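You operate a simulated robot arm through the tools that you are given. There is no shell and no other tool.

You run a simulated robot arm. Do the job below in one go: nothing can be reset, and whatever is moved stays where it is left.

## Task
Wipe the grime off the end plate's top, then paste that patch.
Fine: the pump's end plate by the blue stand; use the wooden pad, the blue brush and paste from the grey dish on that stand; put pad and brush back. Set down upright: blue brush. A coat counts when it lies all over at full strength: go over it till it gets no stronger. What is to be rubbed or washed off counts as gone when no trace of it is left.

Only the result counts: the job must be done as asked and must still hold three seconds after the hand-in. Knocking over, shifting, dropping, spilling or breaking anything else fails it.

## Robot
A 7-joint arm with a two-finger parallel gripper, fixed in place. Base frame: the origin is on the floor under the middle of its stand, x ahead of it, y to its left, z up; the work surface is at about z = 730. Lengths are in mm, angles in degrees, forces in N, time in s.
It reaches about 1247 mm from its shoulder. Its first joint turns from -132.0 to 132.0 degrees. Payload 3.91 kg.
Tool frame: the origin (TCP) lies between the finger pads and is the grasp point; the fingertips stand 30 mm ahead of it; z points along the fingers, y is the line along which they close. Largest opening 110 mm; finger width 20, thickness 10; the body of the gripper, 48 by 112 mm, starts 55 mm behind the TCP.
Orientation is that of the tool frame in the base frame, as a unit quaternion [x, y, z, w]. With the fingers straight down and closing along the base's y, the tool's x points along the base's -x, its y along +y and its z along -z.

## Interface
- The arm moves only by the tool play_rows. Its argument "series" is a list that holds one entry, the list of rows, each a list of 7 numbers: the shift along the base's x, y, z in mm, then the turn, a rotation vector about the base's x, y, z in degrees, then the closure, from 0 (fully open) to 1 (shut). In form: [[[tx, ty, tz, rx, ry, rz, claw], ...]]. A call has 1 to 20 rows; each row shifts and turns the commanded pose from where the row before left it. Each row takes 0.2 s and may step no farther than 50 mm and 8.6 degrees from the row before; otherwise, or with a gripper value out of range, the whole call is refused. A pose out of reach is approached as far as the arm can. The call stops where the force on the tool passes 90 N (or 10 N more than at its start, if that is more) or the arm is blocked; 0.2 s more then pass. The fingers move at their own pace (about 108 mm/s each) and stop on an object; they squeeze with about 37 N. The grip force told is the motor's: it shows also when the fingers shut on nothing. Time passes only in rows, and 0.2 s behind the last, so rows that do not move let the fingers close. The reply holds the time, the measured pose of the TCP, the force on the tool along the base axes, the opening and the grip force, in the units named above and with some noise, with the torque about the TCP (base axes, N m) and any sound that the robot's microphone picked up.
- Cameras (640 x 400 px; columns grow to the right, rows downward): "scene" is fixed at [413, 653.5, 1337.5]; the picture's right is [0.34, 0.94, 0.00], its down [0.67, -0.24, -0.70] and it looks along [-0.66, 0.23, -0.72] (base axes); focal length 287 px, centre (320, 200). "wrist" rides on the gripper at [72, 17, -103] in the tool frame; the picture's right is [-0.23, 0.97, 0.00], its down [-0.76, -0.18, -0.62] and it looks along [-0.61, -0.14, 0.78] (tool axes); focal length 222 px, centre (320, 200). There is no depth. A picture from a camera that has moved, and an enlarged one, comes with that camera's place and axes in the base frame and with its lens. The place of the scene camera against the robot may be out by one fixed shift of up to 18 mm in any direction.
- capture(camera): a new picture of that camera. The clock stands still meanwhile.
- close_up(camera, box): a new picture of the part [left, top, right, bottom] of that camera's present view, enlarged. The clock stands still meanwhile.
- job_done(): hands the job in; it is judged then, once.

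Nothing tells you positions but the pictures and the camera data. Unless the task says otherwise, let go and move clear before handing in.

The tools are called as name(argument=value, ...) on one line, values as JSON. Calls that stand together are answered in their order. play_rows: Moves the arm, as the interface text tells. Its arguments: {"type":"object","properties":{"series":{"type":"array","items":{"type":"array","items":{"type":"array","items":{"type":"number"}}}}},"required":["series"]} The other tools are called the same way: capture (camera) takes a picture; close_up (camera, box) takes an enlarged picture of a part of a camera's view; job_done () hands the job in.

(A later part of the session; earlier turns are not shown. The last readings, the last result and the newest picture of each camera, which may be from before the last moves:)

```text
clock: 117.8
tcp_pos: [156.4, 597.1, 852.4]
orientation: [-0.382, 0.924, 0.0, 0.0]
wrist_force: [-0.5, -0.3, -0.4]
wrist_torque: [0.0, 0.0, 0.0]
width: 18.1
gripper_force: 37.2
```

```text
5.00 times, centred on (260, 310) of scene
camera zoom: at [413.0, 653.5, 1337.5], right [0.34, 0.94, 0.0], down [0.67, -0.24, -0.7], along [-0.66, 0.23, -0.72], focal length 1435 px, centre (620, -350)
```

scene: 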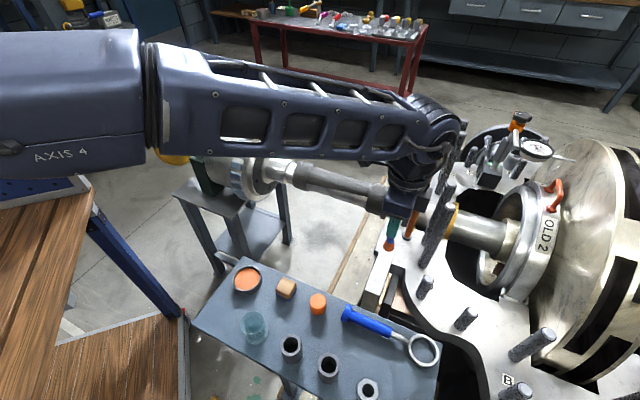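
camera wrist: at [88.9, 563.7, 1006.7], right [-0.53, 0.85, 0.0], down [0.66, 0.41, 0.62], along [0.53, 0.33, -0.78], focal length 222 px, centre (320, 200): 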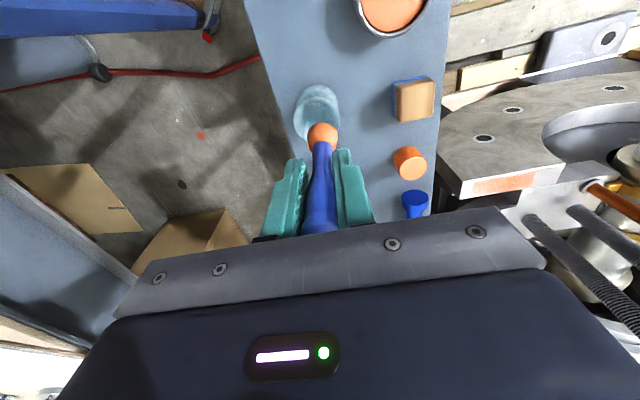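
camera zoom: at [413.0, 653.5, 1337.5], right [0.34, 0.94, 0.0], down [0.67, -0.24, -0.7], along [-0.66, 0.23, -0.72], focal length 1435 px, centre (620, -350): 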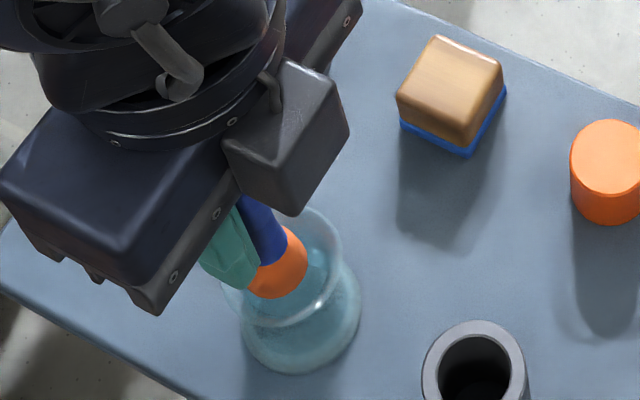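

The brush is just entering the rim, slightly toward the near side; I'll nudge it about 2 mm and lower a little more.

play_rows(series=[[[0.8, 2.4, 0, 0, 0, 0, 1], [0, 0, -6, 0, 0, 0, 1], [0, 0, -6, 0, 0, 0, 1], [0, 0, 0, 0, 0, 0, 1]]])

close_up(camera="wrist", box=[260, 70, 380, 170])

close_up(camera="scene", box=[210, 270, 310, 350])

```text
clock: 118.8
tcp_pos: [157.8, 600.8, 840.7]
orientation: [-0.382, 0.924, 0.0, 0.0]
wrist_force: [0.0, 0.2, 0.2]
wrist_torque: [0.0, -0.02, 0.01]
width: 18.3
gripper_force: 37.5
```

```text
4.00 times, centred on (320, 120) of wrist
camera zoom: at [94.0, 561.1, 943.6], right [-0.53, 0.85, 0.0], down [0.66, 0.41, 0.62], along [0.53, 0.33, -0.78], focal length 888 px, centre (320, 520)
```

zoom: 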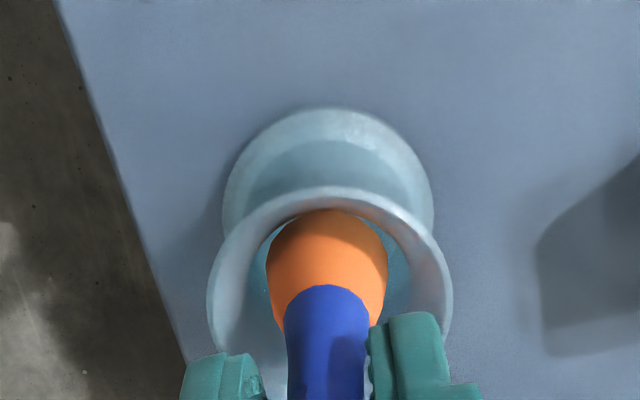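

```text
5.00 times, centred on (260, 310) of scene
camera zoom: at [413.0, 653.5, 1337.5], right [0.34, 0.94, 0.0], down [0.67, -0.24, -0.7], along [-0.66, 0.23, -0.72], focal length 1435 px, centre (620, -350)
```

zoom: 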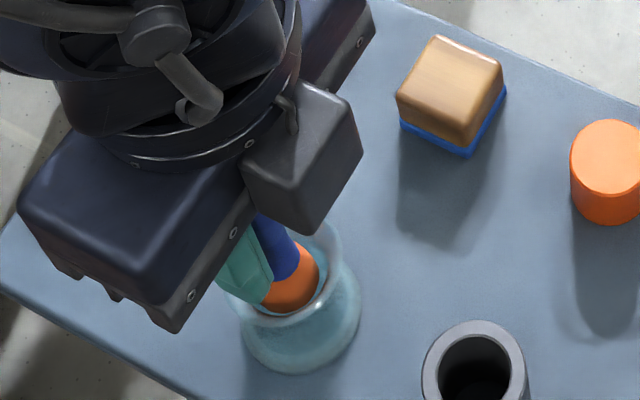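

Well inside the opening now. Continuing down in small steps to feel the jar's floor.

play_rows(series=[[[0, 0, -6, 0, 0, 0, 1], [0, 0, -5, 0, 0, 0, 1], [0, 0, 0, 0, 0, 0, 1]]])

close_up(camera="wrist", box=[260, 70, 380, 170])

close_up(camera="scene", box=[210, 270, 310, 350])

```text
clock: 119.6
tcp_pos: [158.1, 600.8, 828.9]
orientation: [-0.383, 0.924, 0.0, 0.0]
wrist_force: [1.0, -0.1, -0.9]
wrist_torque: [0.0, 0.01, -0.01]
width: 18.6
gripper_force: 36.9
```

```text
4.00 times, centred on (320, 120) of wrist
camera zoom: at [94.5, 561.4, 931.3], right [-0.53, 0.85, 0.0], down [0.66, 0.41, 0.62], along [0.53, 0.33, -0.78], focal length 888 px, centre (320, 520)
```

zoom: 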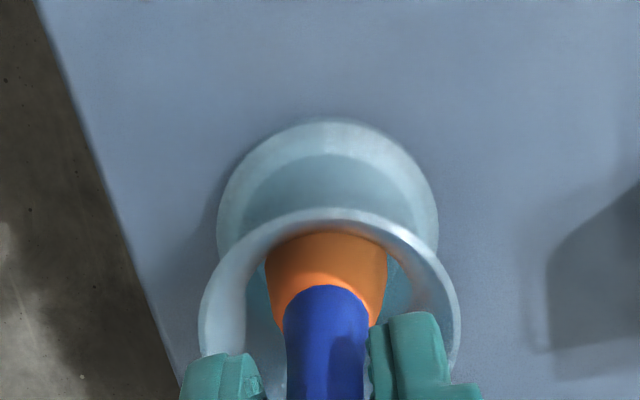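

```text
5.00 times, centred on (260, 310) of scene
camera zoom: at [413.0, 653.5, 1337.5], right [0.34, 0.94, 0.0], down [0.67, -0.24, -0.7], along [-0.66, 0.23, -0.72], focal length 1435 px, centre (620, -350)
```

zoom: 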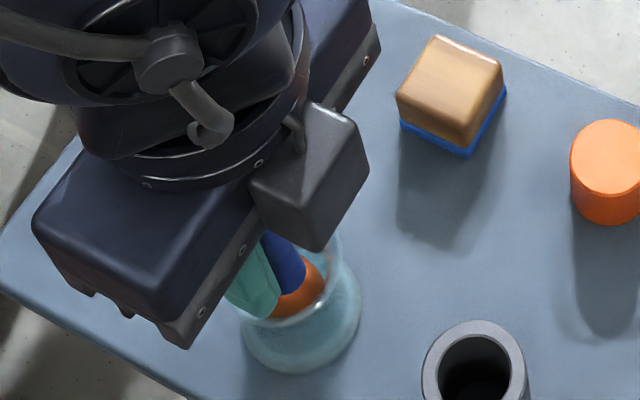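

play_rows(series=[[[0, 0, -4, 0, 0, 0, 1], [0, 0, -2, 0, 0, 0, 1], [0, 0, 0, 0, 0, 0, 1]]])

```text
clock: 120.4
tcp_pos: [157.9, 601.4, 822.7]
orientation: [-0.382, 0.924, 0.0, 0.0]
wrist_force: [0.3, -0.1, -1.2]
wrist_torque: [0.01, -0.01, -0.01]
width: 18.2
gripper_force: 37.0
```

play_rows(series=[[[0, 0, -1.5, 0, 0, 0, 1], [0, 0, -1, 0, 0, 0, 1], [0, 0, 0, 0, 0, 0, 1]]])

close_up(camera="wrist", box=[240, 70, 400, 200])

```text
clock: 121.2
tcp_pos: [157.0, 601.2, 821.1]
orientation: [-0.382, 0.924, 0.002, 0.001]
wrist_force: [-2.7, -13.8, 35.5]
wrist_torque: [-0.69, -0.23, -0.22]
width: 18.6
gripper_force: 37.3
```

```text
3.08 times, centred on (320, 135) of wrist
camera zoom: at [94.0, 561.5, 924.2], right [-0.53, 0.85, 0.0], down [0.66, 0.41, 0.62], along [0.53, 0.33, -0.78], focal length 684 px, centre (320, 400)
```

zoom: 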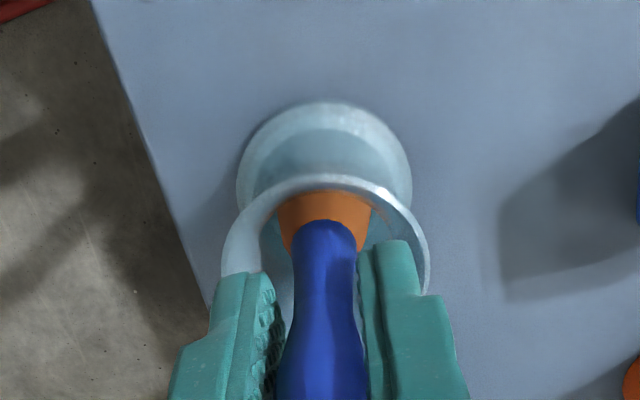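

Contact with a sideways push tells me the brush is about 4 mm too far to the +x side in the jar. I'll back up, move toward where the brush originally stood, and lower again.

play_rows(series=[[[0, 0, 3, 0, 0, 0, 1], [0, 0, 5, 0, 0, 0, 1], [-1.5, -1, 0, 0, 0, 0, 1], [-1.5, -0.7, 0, 0, 0, 0, 1], [0, 0, 0, 0, 0, 0, 1]]])

close_up(camera="wrist", box=[240, 70, 400, 200])

close_up(camera="scene", box=[210, 270, 310, 350])

```text
clock: 122.4
tcp_pos: [156.3, 599.2, 829.6]
orientation: [-0.383, 0.924, 0.0, 0.0]
wrist_force: [6.4, 6.7, -1.3]
wrist_torque: [0.45, -0.42, 0.02]
width: 18.4
gripper_force: 37.4
```

```text
3.08 times, centred on (320, 135) of wrist
camera zoom: at [91.8, 559.7, 931.8], right [-0.53, 0.85, 0.0], down [0.66, 0.41, 0.62], along [0.53, 0.33, -0.78], focal length 684 px, centre (320, 400)
```

zoom: 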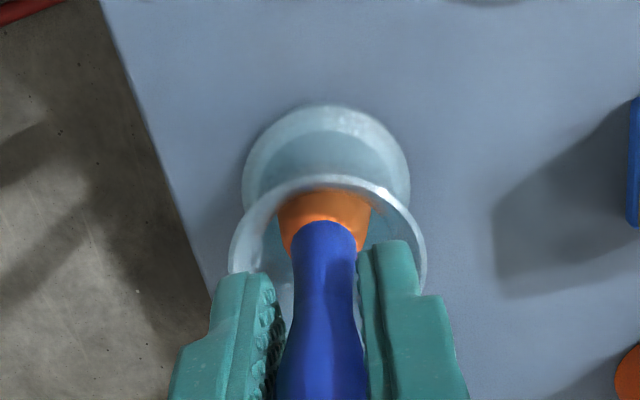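

```text
5.00 times, centred on (260, 310) of scene
camera zoom: at [413.0, 653.5, 1337.5], right [0.34, 0.94, 0.0], down [0.67, -0.24, -0.7], along [-0.66, 0.23, -0.72], focal length 1435 px, centre (620, -350)
```

zoom: 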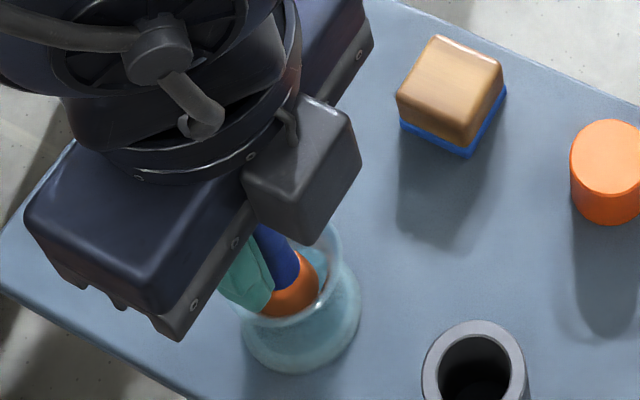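

The brush was touching the jar's neck on the near side there, so the earlier position was nearer right and the push was the floor. I'll shift halfway back and lower gently to the floor.

play_rows(series=[[[1, 0.8, 0, 0, 0, 0, 1], [1, 0.6, 0, 0, 0, 0, 1], [0, 0, 0, 0, 0, 0, 1]]])

```text
clock: 123.2
tcp_pos: [156.1, 599.7, 828.2]
orientation: [-0.383, 0.924, 0.0, 0.0]
wrist_force: [0.1, 0.2, -0.5]
wrist_torque: [0.02, -0.02, 0.0]
width: 18.5
gripper_force: 37.2
```

play_rows(series=[[[0, 0, -3, 0, 0, 0, 1], [0, 0, -2, 0, 0, 0, 1], [0, 0, -1, 0, 0, 0, 1], [0, 0, 0, 0, 0, 0, 1]]])

```text
clock: 124.2
tcp_pos: [156.8, 600.1, 822.9]
orientation: [-0.382, 0.924, 0.001, 0.0]
wrist_force: [-0.3, 0.0, 1.0]
wrist_torque: [-0.02, 0.03, -0.02]
width: 18.2
gripper_force: 36.5
```

play_rows(series=[[[0, 0, -0.7, 0, 0, 0, 1], [0, 0, 0, 0, 0, 0, 1]]])

```text
clock: 124.8
tcp_pos: [156.5, 599.9, 821.6]
orientation: [-0.383, 0.924, 0.0, 0.001]
wrist_force: [-0.1, -0.2, -0.1]
wrist_torque: [0.03, -0.03, 0.0]
width: 18.1
gripper_force: 36.7
```

play_rows(series=[[[0, 0, -0.7, 0, 0, 0, 1], [0, 0, 0, 0, 0, 0, 1]]])

```text
clock: 125.4
tcp_pos: [158.2, 599.8, 821.7]
orientation: [-0.382, 0.924, 0.0, 0.001]
wrist_force: [0.3, -3.3, 10.2]
wrist_torque: [-0.19, -0.04, -0.04]
width: 18.2
gripper_force: 37.1
```

The brush stands on the jar floor (10 N). Releasing it gently, then I'll look.

play_rows(series=[[[0, 0, 0.4, 0, 0, 0, 1], [0, 0, 0, 0, 0, 0, 0.78], [0, 0, 0, 0, 0, 0, 0.7], [0, 0, 0, 0, 0, 0, 0.6], [0, 0, 0, 0, 0, 0, 0.6], [0, 0, 0, 0, 0, 0, 0.6]]])

close_up(camera="wrist", box=[240, 70, 400, 220])

close_up(camera="scene", box=[210, 270, 310, 350])

```text
clock: 126.8
tcp_pos: [157.4, 599.7, 820.6]
orientation: [-0.381, 0.924, 0.0, 0.0]
wrist_force: [2.3, -5.1, 7.8]
wrist_torque: [-0.08, 0.07, 0.08]
width: 41.6
gripper_force: 0.1
```

```text
2.67 times, centred on (320, 145) of wrist
camera zoom: at [93.3, 560.6, 924.3], right [-0.53, 0.85, 0.0], down [0.66, 0.41, 0.62], along [0.53, 0.33, -0.78], focal length 592 px, centre (320, 347)
```

zoom: 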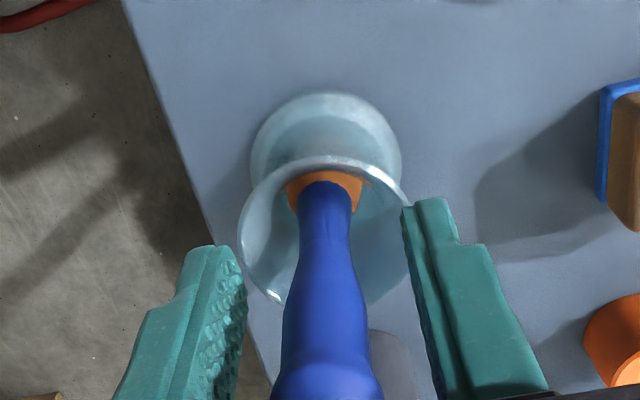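

```text
5.00 times, centred on (260, 310) of scene
camera zoom: at [413.0, 653.5, 1337.5], right [0.34, 0.94, 0.0], down [0.67, -0.24, -0.7], along [-0.66, 0.23, -0.72], focal length 1435 px, centre (620, -350)
```

zoom: 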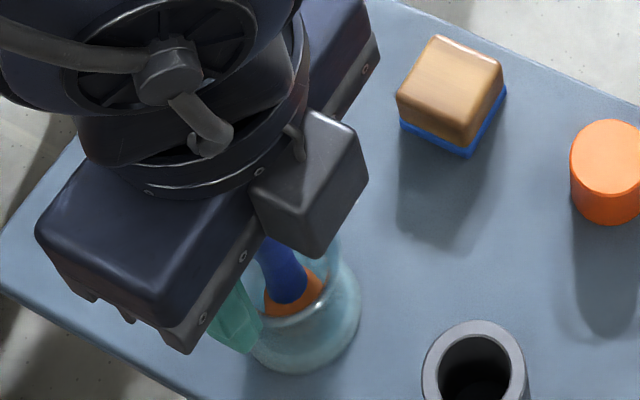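

The open fingers are touching the jar's rim lightly. I'll rise straight up off it now.

play_rows(series=[[[0, 0, 4, 0, 0, 0, 0.6], [0, 0, 6, 0, 0, 0, 0.6], [0, 0, 6, 0, 0, 0, 0.6], [0, 0, 0, 0, 0, 0, 0.6]]])

close_up(camera="wrist", box=[240, 70, 400, 220])

close_up(camera="scene", box=[210, 270, 310, 350])

```text
clock: 127.8
tcp_pos: [156.8, 597.9, 836.6]
orientation: [-0.383, 0.924, 0.0, 0.0]
wrist_force: [-0.5, 0.5, 0.8]
wrist_torque: [-0.05, 0.0, -0.01]
width: 44.1
gripper_force: 0.0
```

```text
2.67 times, centred on (320, 145) of wrist
camera zoom: at [93.4, 558.9, 939.5], right [-0.53, 0.85, 0.0], down [0.66, 0.41, 0.62], along [0.53, 0.33, -0.78], focal length 592 px, centre (320, 347)
```

zoom: 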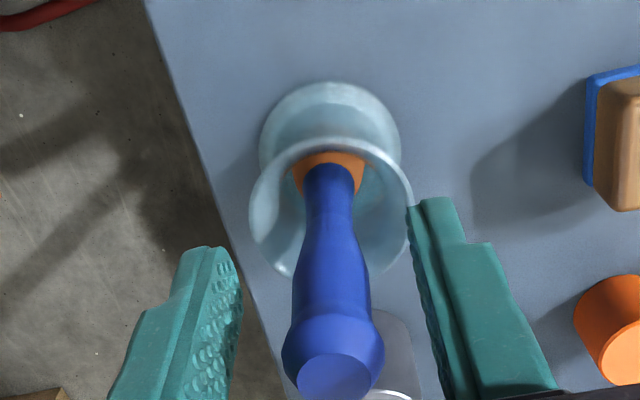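

```text
5.00 times, centred on (260, 310) of scene
camera zoom: at [413.0, 653.5, 1337.5], right [0.34, 0.94, 0.0], down [0.67, -0.24, -0.7], along [-0.66, 0.23, -0.72], focal length 1435 px, centre (620, -350)
```

zoom: 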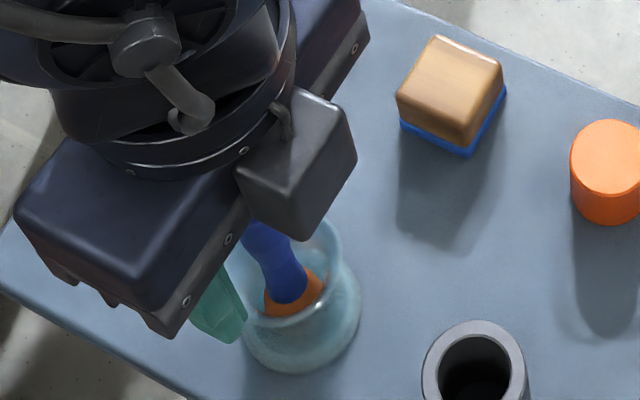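

The brush stands upright in the jar and the jar hasn't moved. I'll re-centre on the handle and grip it higher this time, fingertips well above the rim.

play_rows(series=[[[-2.5, 1, 2, 0, 0, 0, 0.6], [0, 0, 0, 0, 0, 0, 0.6], [0, 0, 0, 0, 0, 0, 0.6]]])

close_up(camera="wrist", box=[240, 70, 400, 220])

```text
clock: 128.6
tcp_pos: [156.3, 599.7, 839.2]
orientation: [-0.382, 0.924, 0.0, 0.0]
wrist_force: [-0.4, -0.2, -0.4]
wrist_torque: [0.03, 0.01, 0.0]
width: 44.1
gripper_force: 0.0
```

```text
2.67 times, centred on (320, 145) of wrist
camera zoom: at [91.4, 560.6, 941.8], right [-0.53, 0.85, 0.0], down [0.66, 0.41, 0.62], along [0.53, 0.33, -0.78], focal length 592 px, centre (320, 347)
```

zoom: 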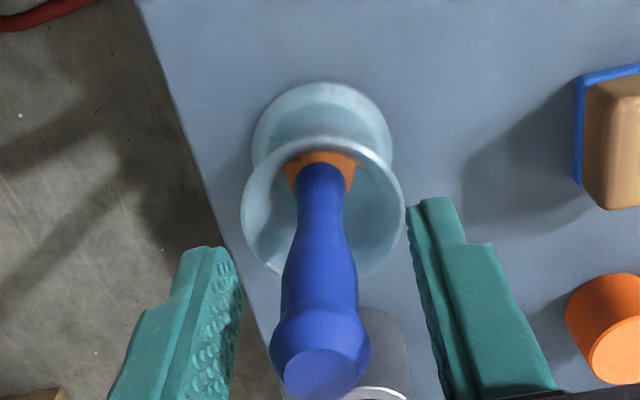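

Handle is centred. Closing.

play_rows(series=[[[0, 0, 0, 0, 0, 0, 0.7], [0, 0, 0, 0, 0, 0, 0.77], [0, 0, 0, 0, 0, 0, 0.82], [0, 0, 0, 0, 0, 0, 0.87], [0, 0, 0, 0, 0, 0, 1], [0, 0, 0, 0, 0, 0, 1]]])

close_up(camera="wrist", box=[240, 70, 400, 220])

```text
clock: 130.0
tcp_pos: [154.7, 601.0, 838.6]
orientation: [-0.382, 0.924, -0.001, 0.0]
wrist_force: [0.0, 0.0, 0.3]
wrist_torque: [0.0, -0.02, -0.01]
width: 18.6
gripper_force: 36.6
```

```text
2.67 times, centred on (320, 145) of wrist
camera zoom: at [91.4, 560.6, 941.8], right [-0.53, 0.85, 0.0], down [0.66, 0.41, 0.62], along [0.53, 0.33, -0.78], focal length 592 px, centre (320, 347)
```

zoom: 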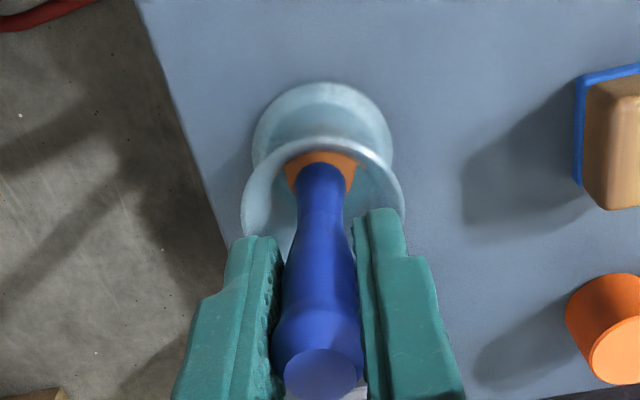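

Gripped at a better height. Lifting out and going for another dip.

play_rows(series=[[[0, 0, 5, 0, 0, 0, 1], [0, 0, 15, 0, 0, 0, 1], [0, 0, 25, 0, 0, 0, 1], [0, 0, 25, 0, 0, 0, 1], [0, 0, 15, 0, 0, 0, 1], [-39.5, 1.9, 0, 0, 0, 0, 1], [-39.5, 1.9, 0, 0, 0, 0, 1], [-39.4, 1.9, 0, 0, 0, 0, 1], [0, 0, -25, 0, 0, 0, 1], [0, 0, -25, 0, 0, 0, 1], [0, 0, -18, 0, 0, 0, 1], [0, 0, -3, 0, 0, 0, 1], [0, 0, 0, 0, 0, 0, 1]]])

close_up(camera="wrist", box=[260, 60, 380, 170])

close_up(camera="scene", box=[200, 230, 310, 350])

```text
clock: 132.8
tcp_pos: [37.2, 607.5, 854.2]
orientation: [-0.382, 0.924, 0.0, -0.001]
wrist_force: [0.5, 0.3, -0.2]
wrist_torque: [0.01, 0.0, 0.02]
width: 18.5
gripper_force: 36.4
```

```text
3.64 times, centred on (320, 115) of wrist
camera zoom: at [-27.0, 567.2, 956.5], right [-0.53, 0.85, 0.0], down [0.66, 0.41, 0.62], along [0.53, 0.33, -0.78], focal length 808 px, centre (320, 509)
```

zoom: 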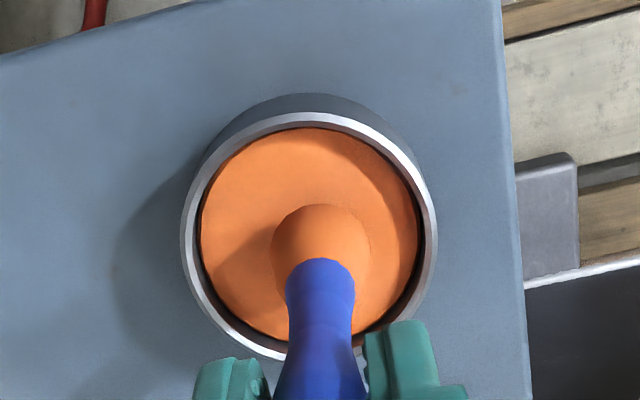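

```text
3.33 times, centred on (255, 290) of scene
camera zoom: at [413.0, 653.5, 1337.5], right [0.34, 0.94, 0.0], down [0.67, -0.24, -0.7], along [-0.66, 0.23, -0.72], focal length 957 px, centre (537, -100)
```

zoom: 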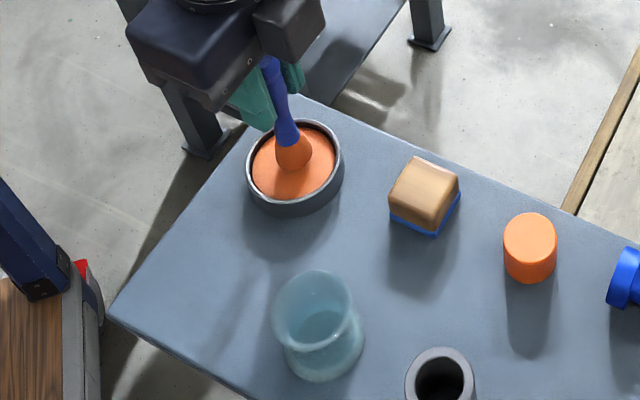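

play_rows(series=[[[0, 0, -2, 0, 0, 0, 1], [0, 0, -2, 0, 0, 0, 1], [0, 0, 0, 0, 0, 0, 1]]])

```text
clock: 133.6
tcp_pos: [36.9, 605.6, 849.5]
orientation: [-0.382, 0.924, 0.0, 0.0]
wrist_force: [0.2, 0.1, -1.3]
wrist_torque: [0.01, -0.03, -0.01]
width: 18.4
gripper_force: 36.8
```

play_rows(series=[[[0, 0, -1, 0, 0, 0, 1], [0, 0, -0.7, 0, 0, 0, 1], [0, 0, 0, 0, 0, 0, 1]]])

```text
clock: 134.4
tcp_pos: [35.4, 607.1, 849.9]
orientation: [-0.382, 0.924, 0.001, 0.001]
wrist_force: [-0.6, 0.0, 20.6]
wrist_torque: [-0.02, 0.05, -0.01]
width: 18.5
gripper_force: 37.0
```

Dipped. Back to the plate for more strokes, with light pressure.

play_rows(series=[[[0, 0, 5, 0, 0, 0, 1], [0, 0, 20, 0, 0, 0, 1], [0, 0, 25, 0, 0, 0, 1], [0, 0, 20, 0, 0, 0, 1], [9.9, 43.4, 0, 0, 0, 0, 1], [9.9, 43.4, 0, 0, 0, 0, 1], [9.9, 43.4, 0, 0, 0, 0, 1], [9.9, 43.4, 0, 0, 0, 0, 1], [9.9, 43.4, 0, 0, 0, 0, 1], [9.8, 43.4, 0, 0, 0, 0, 1], [9.8, 43.3, 0, 0, 0, 0, 1], [0, 0, -30, 0, 0, 0, 1], [0, 0, -30, 0, 0, 0, 1], [0, 0, -30, 0, 0, 0, 1], [0, 0, -9, 0, 0, 0, 1], [0, 0, 0, 0, 0, 0, 1], [0, 0, 0, 0, 0, 0, 1]]])

play_rows(series=[[[0, 0, -2, 0, 0, 0, 1], [0, 0, -2, 0, 0, 0, 1], [0, 0, 0, 0, 0, 0, 1]]])

close_up(camera="wrist", box=[240, 60, 400, 220])

```text
clock: 138.0
tcp_pos: [104.0, 911.4, 819.2]
orientation: [-0.382, 0.924, 0.0, 0.0]
wrist_force: [-0.3, 0.4, -0.2]
wrist_torque: [0.01, 0.03, 0.0]
width: 18.6
gripper_force: 36.9
```

```text
clock: 138.8
tcp_pos: [105.6, 911.6, 815.9]
orientation: [-0.382, 0.924, 0.0, 0.001]
wrist_force: [-0.9, -0.5, -0.5]
wrist_torque: [-0.02, 0.04, 0.01]
width: 18.5
gripper_force: 36.7
```

```text
2.50 times, centred on (320, 140) of wrist
camera zoom: at [41.9, 872.4, 918.5], right [-0.53, 0.85, 0.0], down [0.66, 0.41, 0.62], along [0.53, 0.33, -0.78], focal length 555 px, centre (320, 350)
```

zoom: 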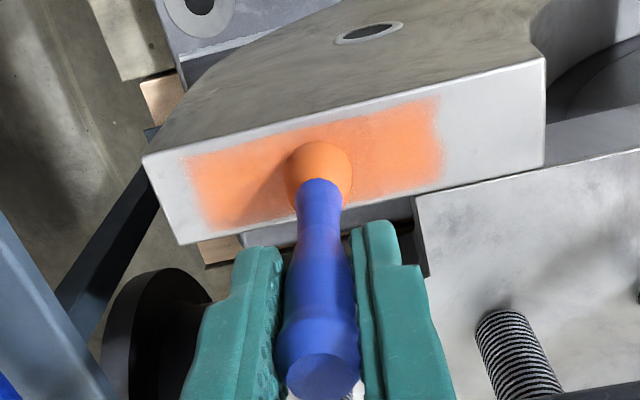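

play_rows(series=[[[0, 0, -1, 0, 0, 0, 1], [0, 0, -0.8, 0, 0, 0, 1], [0, 0, 0, 0, 0, 0, 1]]])

```text
clock: 139.6
tcp_pos: [105.3, 910.6, 813.0]
orientation: [-0.381, 0.924, 0.001, 0.001]
wrist_force: [0.9, -1.4, 2.3]
wrist_torque: [-0.01, 0.0, -0.02]
width: 18.4
gripper_force: 37.0
```

play_rows(series=[[[0, 0, -0.3, 0, 0, 0, 1], [4.5, -4.5, 0, 0, 0, 0, 1], [4.5, -4.5, 0, 0, 0, 0, 1], [4.5, -4.5, 0, 0, 0, 0, 1], [4.5, -4.5, 0, 0, 0, 0, 1], [4.5, -4.5, 0, 0, 0, 0, 1], [4.5, -4.5, 0, 0, 0, 0, 1], [3, -3, 0, 0, 0, 0, 1]]])

close_up(camera="wrist", box=[240, 60, 400, 220])

```text
clock: 141.4
tcp_pos: [135.1, 880.1, 813.3]
orientation: [-0.382, 0.924, 0.0, 0.0]
wrist_force: [-2.0, 2.1, 7.0]
wrist_torque: [0.09, 0.18, -0.01]
width: 18.8
gripper_force: 36.7
```

```text
2.50 times, centred on (320, 140) of wrist
camera zoom: at [71.9, 841.2, 916.2], right [-0.53, 0.85, 0.0], down [0.66, 0.41, 0.62], along [0.53, 0.33, -0.78], focal length 555 px, centre (320, 350)
```

zoom: 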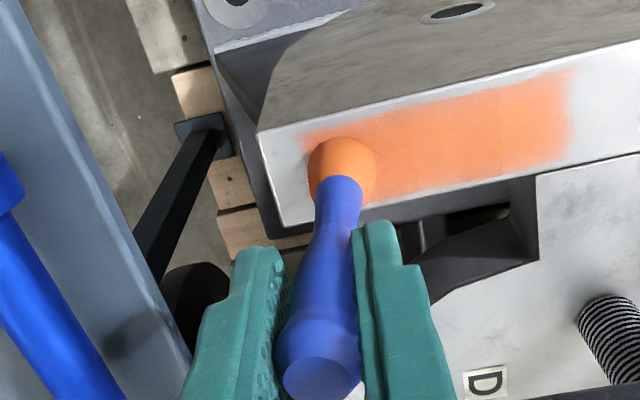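

play_rows(series=[[[-4.7, 4.7, 0, 0, 0, 0, 1], [-4.7, 4.7, 0, 0, 0, 0, 1], [-4.7, 4.7, 0, 0, 0, 0, 1], [-4.7, 4.7, 0, 0, 0, 0, 1], [-4.7, 4.7, 0, 0, 0, 0, 1], [-4.7, 4.7, 0, 0, 0, 0, 1], [-4.7, 4.7, 0, 0, 0, 0, 1]]])

play_rows(series=[[[-4.7, 4.7, 0, 0, 0, 0, 1], [-4.7, 4.7, 0, 0, 0, 0, 1], [-4.7, 4.7, 0, 0, 0, 0, 1], [-4.7, 4.7, 0, 0, 0, 0, 1], [-4.7, 4.7, 0, 0, 0, 0, 1], [-4.7, 4.7, 0, 0, 0, 0, 1]]])

close_up(camera="wrist", box=[240, 60, 400, 220])

```text
clock: 143.0
tcp_pos: [102.2, 913.6, 812.6]
orientation: [-0.381, 0.925, 0.0, 0.0]
wrist_force: [0.1, 0.6, 1.2]
wrist_torque: [0.0, -0.06, -0.01]
width: 18.4
gripper_force: 36.7
```

```text
clock: 144.4
tcp_pos: [73.7, 940.4, 812.0]
orientation: [-0.382, 0.924, 0.001, -0.001]
wrist_force: [-0.4, 0.9, 0.2]
wrist_torque: [-0.04, 0.03, 0.0]
width: 18.0
gripper_force: 37.0
```

```text
2.50 times, centred on (320, 140) of wrist
camera zoom: at [10.2, 901.4, 915.6], right [-0.53, 0.85, 0.0], down [0.66, 0.41, 0.62], along [0.53, 0.33, -0.78], focal length 555 px, centre (320, 350)
```

zoom: 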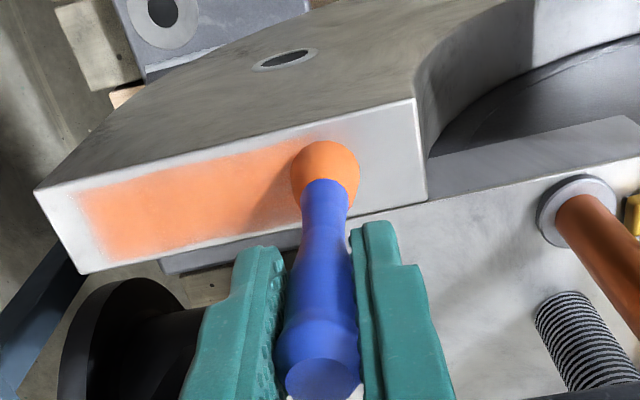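

Contact was barely there on that stroke. Pressing a little at the far end and stroking back.

play_rows(series=[[[0, 0, -0.8, 0, 0, 0, 1], [0, 0, 0, 0, 0, 0, 1]]])

```text
clock: 145.0
tcp_pos: [73.7, 941.7, 812.2]
orientation: [-0.382, 0.924, 0.0, 0.001]
wrist_force: [-1.1, -1.0, 6.0]
wrist_torque: [-0.08, 0.03, -0.01]
width: 18.1
gripper_force: 36.6
```

play_rows(series=[[[4.7, -4.7, -0.1, 0, 0, 0, 1], [4.7, -4.7, -0.1, 0, 0, 0, 1], [4.7, -4.7, -0.1, 0, 0, 0, 1], [4.7, -4.7, 0, 0, 0, 0, 1], [4.7, -4.7, 0, 0, 0, 0, 1], [4.7, -4.7, 0, 0, 0, 0, 1]]])

play_rows(series=[[[4.7, -4.7, 0, 0, 0, 0, 1], [4.7, -4.7, 0, 0, 0, 0, 1], [4.7, -4.7, 0, 0, 0, 0, 1], [4.7, -4.7, 0, 0, 0, 0, 1], [4.7, -4.7, 0, 0, 0, 0, 1], [4.7, -4.7, 0, 0, 0, 0, 1], [4.7, -4.7, 0, 0, 0, 0, 1]]])

close_up(camera="wrist", box=[240, 60, 400, 220])

```text
clock: 146.4
tcp_pos: [103.5, 914.2, 811.9]
orientation: [-0.382, 0.924, 0.001, 0.0]
wrist_force: [-3.4, 1.7, 17.3]
wrist_torque: [0.19, 0.24, 0.01]
width: 18.7
gripper_force: 37.0
```

```text
clock: 148.0
tcp_pos: [134.8, 881.0, 811.0]
orientation: [-0.382, 0.924, 0.0, 0.0]
wrist_force: [-0.2, 1.3, 4.6]
wrist_torque: [0.12, 0.06, 0.0]
width: 18.7
gripper_force: 36.3
```

```text
2.50 times, centred on (320, 140) of wrist
camera zoom: at [72.2, 841.2, 914.5], right [-0.53, 0.85, 0.0], down [0.66, 0.41, 0.62], along [0.53, 0.33, -0.78], focal length 555 px, centre (320, 350)
```

zoom: 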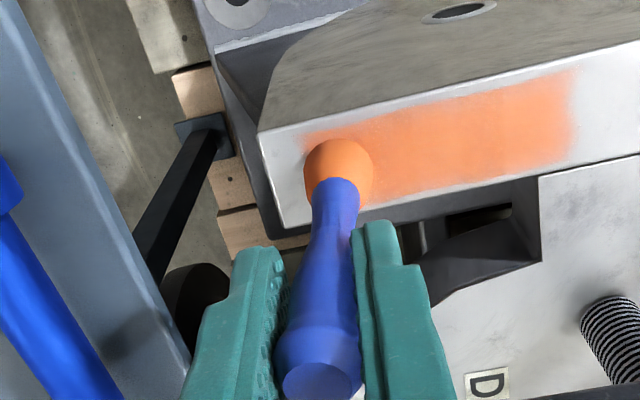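

play_rows(series=[[[-1.4, -1.4, -0.4, 0, 0, 0, 1], [-1.4, -1.4, -0.1, 0, 0, 0, 1], [-4.7, 4.7, 0, 0, 0, 0, 1], [-4.7, 4.7, -0.1, 0, 0, 0, 1], [-4.7, 4.7, -0.1, 0, 0, 0, 1], [-4.7, 4.7, -0.1, 0, 0, 0, 1], [-4.7, 4.7, 0, 0, 0, 0, 1], [-4.7, 4.7, 0, 0, 0, 0, 1]]])

play_rows(series=[[[-4.7, 4.7, 0, 0, 0, 0, 1], [-4.7, 4.7, 0, 0, 0, 0, 1], [-4.7, 4.7, 0, 0, 0, 0, 1], [-4.7, 4.7, 0, 0, 0, 0, 1], [-4.7, 4.7, 0, 0, 0, 0, 1], [-4.7, 4.7, 0, 0, 0, 0, 1], [-4.7, 4.7, 0, 0, 0, 0, 1]]])

close_up(camera="wrist", box=[240, 60, 400, 220])

```text
clock: 149.8
tcp_pos: [104.7, 904.5, 811.2]
orientation: [-0.383, 0.924, 0.0, 0.0]
wrist_force: [1.4, -0.2, 4.6]
wrist_torque: [0.02, -0.1, -0.01]
width: 18.2
gripper_force: 36.9
```

```text
clock: 151.4
tcp_pos: [70.7, 937.4, 810.9]
orientation: [-0.382, 0.924, 0.0, 0.0]
wrist_force: [1.5, -0.6, 5.5]
wrist_torque: [0.0, -0.05, -0.02]
width: 18.4
gripper_force: 37.0
```

```text
2.50 times, centred on (320, 140) of wrist
camera zoom: at [7.1, 899.0, 913.7], right [-0.53, 0.85, 0.0], down [0.66, 0.41, 0.62], along [0.53, 0.33, -0.78], focal length 555 px, centre (320, 350)
```

zoom: 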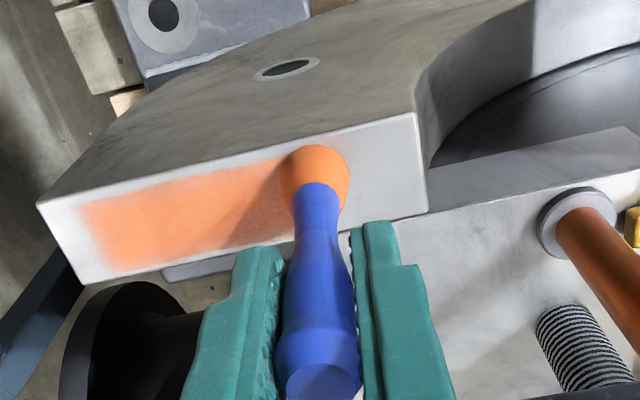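

play_rows(series=[[[2.3, 2.3, -0.2, 0, 0, 0, 1], [2.3, 2.3, -0.1, 0, 0, 0, 1], [4.7, -4.7, 0, 0, 0, 0, 1], [4.7, -4.7, 0, 0, 0, 0, 1], [4.7, -4.7, 0, 0, 0, 0, 1], [4.7, -4.7, 0, 0, 0, 0, 1], [4.7, -4.7, 0, 0, 0, 0, 1], [4.7, -4.7, 0, 0, 0, 0, 1]]])

play_rows(series=[[[4.7, -4.7, 0, 0, 0, 0, 1], [4.7, -4.7, 0, 0, 0, 0, 1], [4.7, -4.7, 0, 0, 0, 0, 1], [4.7, -4.7, 0, 0, 0, 0, 1], [4.7, -4.7, 0, 0, 0, 0, 1], [4.7, -4.7, 0, 0, 0, 0, 1], [4.7, -4.7, 0, 0, 0, 0, 1]]])

close_up(camera="wrist", box=[240, 60, 400, 220])

```text
clock: 153.2
tcp_pos: [103.0, 915.2, 810.7]
orientation: [-0.382, 0.924, 0.0, 0.0]
wrist_force: [-1.0, 0.7, 6.7]
wrist_torque: [-0.03, 0.01, 0.0]
width: 18.2
gripper_force: 36.7
```

```text
clock: 154.8
tcp_pos: [137.6, 882.2, 810.3]
orientation: [-0.382, 0.924, 0.0, -0.001]
wrist_force: [-0.3, -0.2, 6.4]
wrist_torque: [0.03, -0.04, 0.0]
width: 18.4
gripper_force: 37.2
```

```text
2.50 times, centred on (320, 140) of wrist
camera zoom: at [72.7, 842.9, 913.4], right [-0.53, 0.85, 0.0], down [0.66, 0.41, 0.62], along [0.53, 0.33, -0.78], focal length 555 px, centre (320, 350)
```

zoom: 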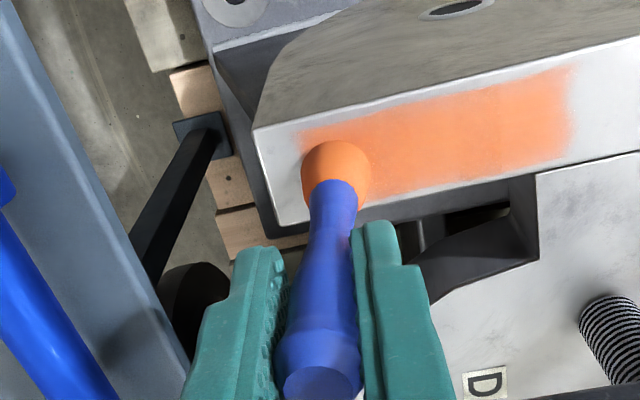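

Steady 6 N now with little slip. One more round trip along the centre, then inspect.

play_rows(series=[[[-1.2, -1.2, -0.2, 0, 0, 0, 1], [-4.7, 4.7, 0, 0, 0, 0, 1], [-4.7, 4.7, 0, 0, 0, 0, 1], [-4.7, 4.7, 0, 0, 0, 0, 1], [-4.7, 4.7, 0, 0, 0, 0, 1], [-4.7, 4.7, 0, 0, 0, 0, 1], [-4.7, 4.7, 0, 0, 0, 0, 1], [-4.7, 4.7, 0, 0, 0, 0, 1]]])

play_rows(series=[[[-4.7, 4.7, -0.1, 0, 0, 0, 1], [-4.7, 4.7, 0, 0, 0, 0, 1], [-4.7, 4.7, 0, 0, 0, 0, 1], [-4.7, 4.7, 0, 0, 0, 0, 1], [-4.7, 4.7, 0, 0, 0, 0, 1], [-4.7, 4.7, 0, 0, 0, 0, 1], [-2.5, 2.5, 0, 0, 0, 0, 1]]])

play_rows(series=[[[4.7, -4.7, -0.2, 0, 0, 0, 1], [4.7, -4.7, 0, 0, 0, 0, 1], [4.7, -4.7, 0, 0, 0, 0, 1], [4.7, -4.7, 0, 0, 0, 0, 1], [4.7, -4.7, 0, 0, 0, 0, 1], [4.7, -4.7, 0, 0, 0, 0, 1], [4.7, -4.7, 0, 0, 0, 0, 1]]])

play_rows(series=[[[4.7, -4.7, 0, 0, 0, 0, 1], [4.7, -4.7, 0, 0, 0, 0, 1], [4.7, -4.7, 0, 0, 0, 0, 1], [4.7, -4.7, 0, 0, 0, 0, 1], [4.7, -4.7, 0, 0, 0, 0, 1], [4.7, -4.7, 0, 0, 0, 0, 1], [2.5, -2.5, 0, 0, 0, 0, 1]]])

close_up(camera="wrist", box=[240, 60, 400, 220])

```text
clock: 156.6
tcp_pos: [102.2, 914.1, 809.8]
orientation: [-0.383, 0.924, 0.0, 0.0]
wrist_force: [-0.3, -0.6, -0.5]
wrist_torque: [0.01, 0.02, 0.0]
width: 18.1
gripper_force: 37.3
```

```text
clock: 158.2
tcp_pos: [71.9, 945.3, 810.3]
orientation: [-0.382, 0.924, 0.0, 0.0]
wrist_force: [0.2, -0.1, 0.4]
wrist_torque: [-0.05, -0.02, -0.02]
width: 18.3
gripper_force: 36.9
```

```text
clock: 159.8
tcp_pos: [104.9, 911.8, 810.4]
orientation: [-0.382, 0.924, 0.0, -0.001]
wrist_force: [-0.4, -0.1, -0.5]
wrist_torque: [0.02, 0.01, -0.02]
width: 18.3
gripper_force: 37.0
```

```text
clock: 161.4
tcp_pos: [134.6, 880.7, 810.9]
orientation: [-0.382, 0.924, 0.0, 0.0]
wrist_force: [0.5, 0.9, -0.9]
wrist_torque: [0.01, 0.02, -0.01]
width: 18.2
gripper_force: 37.0
```

```text
2.50 times, centred on (320, 140) of wrist
camera zoom: at [71.7, 842.1, 913.4], right [-0.53, 0.85, 0.0], down [0.66, 0.41, 0.62], along [0.53, 0.33, -0.78], focal length 555 px, centre (320, 350)
```

zoom: 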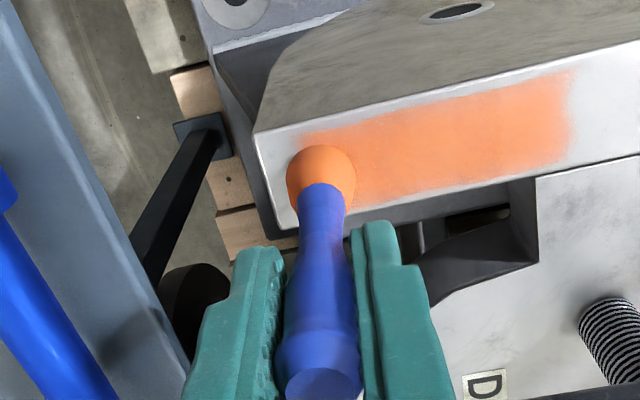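

Contact had slipped away on that trip. I'll press until about 8–10 N and repeat.

play_rows(series=[[[-3, 3, -0.6, 0, 0, 0, 1], [0, 0, 0, 0, 0, 0, 1]]])

```text
clock: 162.0
tcp_pos: [131.4, 883.9, 810.0]
orientation: [-0.383, 0.924, 0.0, 0.001]
wrist_force: [-0.5, 1.1, 0.5]
wrist_torque: [0.01, 0.03, 0.0]
width: 18.3
gripper_force: 36.9
```

play_rows(series=[[[0, 0, -0.6, 0, 0, 0, 1], [0, 0, 0, 0, 0, 0, 1]]])

```text
clock: 162.6
tcp_pos: [131.9, 884.0, 809.7]
orientation: [-0.382, 0.924, 0.0, 0.0]
wrist_force: [0.6, 0.8, -0.8]
wrist_torque: [0.02, -0.02, 0.03]
width: 18.2
gripper_force: 37.0
```

play_rows(series=[[[0, 0, -0.7, 0, 0, 0, 1], [0, 0, 0, 0, 0, 0, 1]]])

```text
clock: 163.2
tcp_pos: [132.4, 882.8, 809.3]
orientation: [-0.382, 0.924, 0.001, 0.001]
wrist_force: [0.8, 0.7, 4.8]
wrist_torque: [0.09, -0.12, 0.03]
width: 18.3
gripper_force: 37.1
```

play_rows(series=[[[3, -3, -0.3, 0, 0, 0, 1], [-4.7, 4.7, -0.1, 0, 0, 0, 1], [-4.7, 4.7, -0.1, 0, 0, 0, 1], [-4.7, 4.7, -0.1, 0, 0, 0, 1], [-4.7, 4.7, 0, 0, 0, 0, 1], [-4.7, 4.7, 0, 0, 0, 0, 1], [-4.7, 4.7, 0, 0, 0, 0, 1], [-4.7, 4.7, 0, 0, 0, 0, 1]]])

play_rows(series=[[[-4.7, 4.7, -0.1, 0, 0, 0, 1], [-4.7, 4.7, -0.1, 0, 0, 0, 1], [-4.7, 4.7, -0.1, 0, 0, 0, 1], [-4.7, 4.7, 0, 0, 0, 0, 1], [-4.7, 4.7, 0, 0, 0, 0, 1], [-4.7, 4.7, 0, 0, 0, 0, 1]]])

close_up(camera="wrist", box=[240, 60, 400, 220])

```text
clock: 165.0
tcp_pos: [101.7, 913.8, 807.7]
orientation: [-0.382, 0.924, 0.001, 0.001]
wrist_force: [3.7, -1.8, 22.6]
wrist_torque: [-0.08, -0.42, 0.0]
width: 18.7
gripper_force: 37.1
```

```text
clock: 166.4
tcp_pos: [73.7, 941.6, 807.1]
orientation: [-0.382, 0.924, 0.0, 0.0]
wrist_force: [2.2, -3.7, 14.8]
wrist_torque: [-0.32, -0.18, 0.01]
width: 18.6
gripper_force: 36.9
```

```text
2.50 times, centred on (320, 140) of wrist
camera zoom: at [10.4, 902.7, 910.4], right [-0.53, 0.85, 0.0], down [0.66, 0.41, 0.62], along [0.53, 0.33, -0.78], focal length 555 px, centre (320, 350)
```

zoom: 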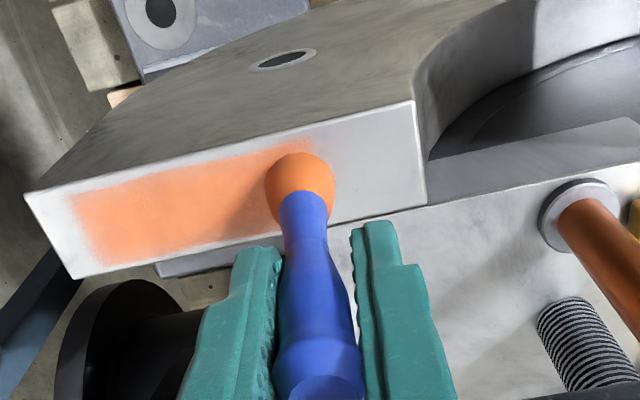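

play_rows(series=[[[-3.5, 3.5, 0, 0, 0, 0, 1], [4.7, -4.7, 0, 0, 0, 0, 1], [4.7, -4.7, 0, 0, 0, 0, 1], [4.7, -4.7, 0, 0, 0, 0, 1], [4.7, -4.7, -0.1, 0, 0, 0, 1], [4.7, -4.7, -0.1, 0, 0, 0, 1], [4.7, -4.7, -0.1, 0, 0, 0, 1], [4.7, -4.7, 0, 0, 0, 0, 1]]])

play_rows(series=[[[4.7, -4.7, 0, 0, 0, 0, 1], [4.7, -4.7, 0, 0, 0, 0, 1], [4.7, -4.7, 0, 0, 0, 0, 1], [4.7, -4.7, 0, 0, 0, 0, 1], [4.7, -4.7, 0, 0, 0, 0, 1], [4.7, -4.7, 0, 0, 0, 0, 1], [4.7, -4.7, 0, 0, 0, 0, 1]]])

close_up(camera="wrist", box=[240, 60, 400, 220])

```text
clock: 168.2
tcp_pos: [102.9, 912.1, 807.6]
orientation: [-0.382, 0.924, 0.0, -0.001]
wrist_force: [-0.4, 1.3, 5.8]
wrist_torque: [0.08, 0.03, 0.0]
width: 18.7
gripper_force: 37.1
```

```text
clock: 169.8
tcp_pos: [137.8, 880.1, 806.6]
orientation: [-0.382, 0.924, 0.001, 0.0]
wrist_force: [-0.1, -0.4, -0.9]
wrist_torque: [0.04, 0.01, -0.01]
width: 18.6
gripper_force: 37.0
```

```text
2.50 times, centred on (320, 140) of wrist
camera zoom: at [74.5, 841.0, 909.8], right [-0.53, 0.85, 0.0], down [0.66, 0.41, 0.62], along [0.53, 0.33, -0.78], focal length 555 px, centre (320, 350)
```

zoom: 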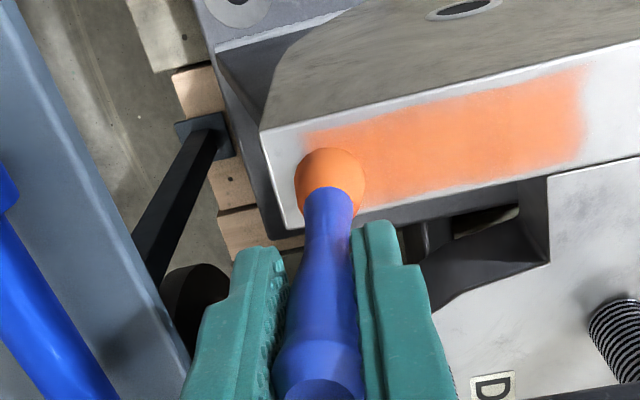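

Lifting to inspect the coat at full zoom.

play_rows(series=[[[0, 0, 10, 0, 0, 0, 1], [-8, 8, 30, 0, 0, 0, 1], [-9, 9, 35, 0, 0, 0, 1], [-9, 9, 25, 0, 0, 0, 1], [-4, 4, 0, 0, 0, 0, 1], [0, 0, 0, 0, 0, 0, 1]]])

close_up(camera="wrist", box=[265, 60, 385, 140])

close_up(camera="wrist", box=[320, 70, 380, 120])

close_up(camera="wrist", box=[270, 80, 330, 130])

close_up(camera="scene", box=[360, 240, 410, 300])

```text
clock: 171.2
tcp_pos: [107.5, 907.7, 906.8]
orientation: [-0.382, 0.924, 0.0, 0.0]
wrist_force: [0.7, -0.2, -1.2]
wrist_torque: [0.01, 0.03, 0.0]
width: 18.7
gripper_force: 37.1
```

```text
5.00 times, centred on (325, 100) of wrist
camera zoom: at [43.8, 869.9, 1009.3], right [-0.53, 0.85, 0.0], down [0.66, 0.41, 0.62], along [0.53, 0.33, -0.78], focal length 1111 px, centre (295, 700)
```

zoom: 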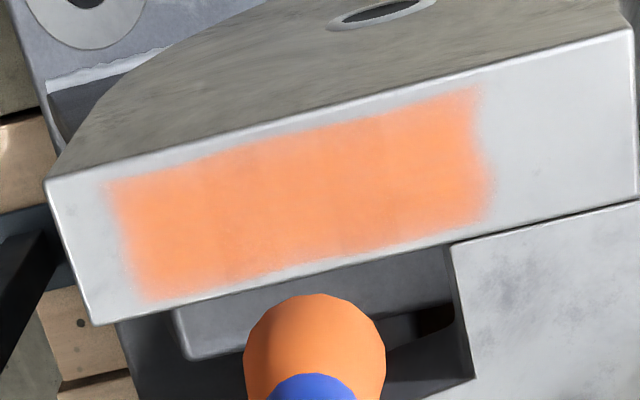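

```text
8.00 times, centred on (350, 95) of wrist
camera zoom: at [43.8, 869.9, 1009.3], right [-0.53, 0.85, 0.0], down [0.66, 0.41, 0.62], along [0.53, 0.33, -0.78], focal length 1777 px, centre (80, 1040)
```

zoom: 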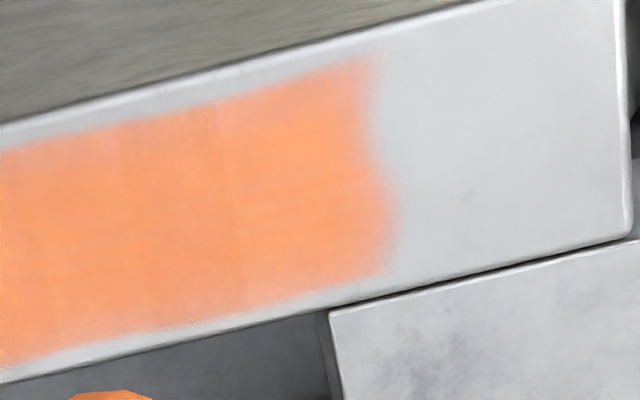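

```text
8.00 times, centred on (300, 105) of wrist
camera zoom: at [43.8, 869.9, 1009.3], right [-0.53, 0.85, 0.0], down [0.66, 0.41, 0.62], along [0.53, 0.33, -0.78], focal length 1777 px, centre (480, 960)
```

zoom: 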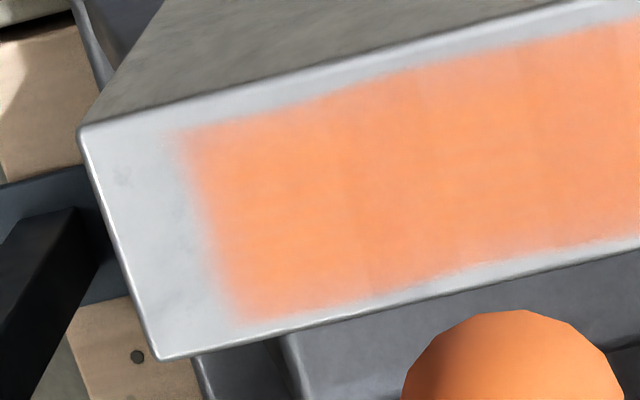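

```text
6.67 times, centred on (385, 270) of scene
camera zoom: at [413.0, 653.5, 1337.5], right [0.34, 0.94, 0.0], down [0.67, -0.24, -0.7], along [-0.66, 0.23, -0.72], focal length 1914 px, centre (-113, -267)
```

zoom: 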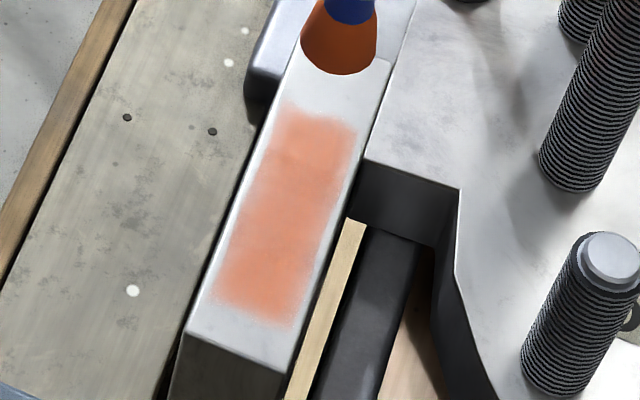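

The coat is nearly uniform. To be sure it's at full strength I'll dip again, go over it again and compare from the same viewpoint.

play_rows(series=[[[-10.1, -43.3, 0, 0, 0, 0, 1], [-10.1, -43.3, 0, 0, 0, 0, 1], [-10.1, -43.3, 0, 0, 0, 0, 1], [-10.1, -43.3, 0, 0, 0, 0, 1], [-10.1, -43.3, 0, 0, 0, 0, 1], [-10.1, -43.3, 0, 0, 0, 0, 1], [-10.1, -43.3, 0, 0, 0, 0, 1], [0, 0, 0, 0, 0, 0, 1], [0, 0, -25, 0, 0, 0, 1], [0, 0, -25, 0, 0, 0, 1], [0, 0, -9, 0, 0, 0, 1], [0, 0, 0, 0, 0, 0, 1]]])

close_up(camera="wrist", box=[260, 60, 380, 170])

play_rows(series=[[[0, 0, -2, 0, 0, 0, 1], [0, 0, -1, 0, 0, 0, 1], [0, 0, 0, 0, 0, 0, 1]]])

```text
clock: 173.8
tcp_pos: [34.6, 605.8, 847.4]
orientation: [-0.382, 0.924, 0.0, 0.0]
wrist_force: [0.6, -0.1, -0.3]
wrist_torque: [0.0, 0.03, 0.0]
width: 18.3
gripper_force: 37.3
```

```text
3.64 times, centred on (320, 115) of wrist
camera zoom: at [-28.3, 566.8, 950.3], right [-0.53, 0.85, 0.0], down [0.66, 0.41, 0.62], along [0.53, 0.33, -0.78], focal length 808 px, centre (320, 509)
```

zoom: 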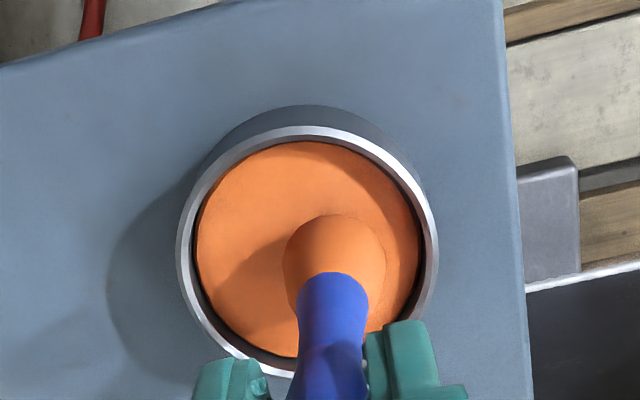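

```text
clock: 174.6
tcp_pos: [35.5, 607.2, 844.4]
orientation: [-0.382, 0.924, -0.001, 0.0]
wrist_force: [-0.7, 0.2, -1.2]
wrist_torque: [0.01, -0.02, 0.0]
width: 18.4
gripper_force: 37.1
```

play_rows(series=[[[0, 0, -1, 0, 0, 0, 1], [0, 0, -0.7, 0, 0, 0, 1], [0, 0, 0, 0, 0, 0, 1]]])

```text
clock: 175.4
tcp_pos: [36.2, 606.1, 843.3]
orientation: [-0.381, 0.924, 0.0, 0.0]
wrist_force: [0.1, 0.7, 0.1]
wrist_torque: [0.0, 0.03, 0.01]
width: 18.5
gripper_force: 37.3
```

play_rows(series=[[[0, 0, -0.8, 0, 0, 0, 1], [0, 0, -0.7, 0, 0, 0, 1], [0, 0, 0, 0, 0, 0, 1]]])

```text
clock: 176.2
tcp_pos: [35.8, 606.3, 841.4]
orientation: [-0.382, 0.924, 0.0, 0.001]
wrist_force: [1.3, 1.5, 17.1]
wrist_torque: [0.11, -0.04, 0.0]
width: 18.2
gripper_force: 37.5
```

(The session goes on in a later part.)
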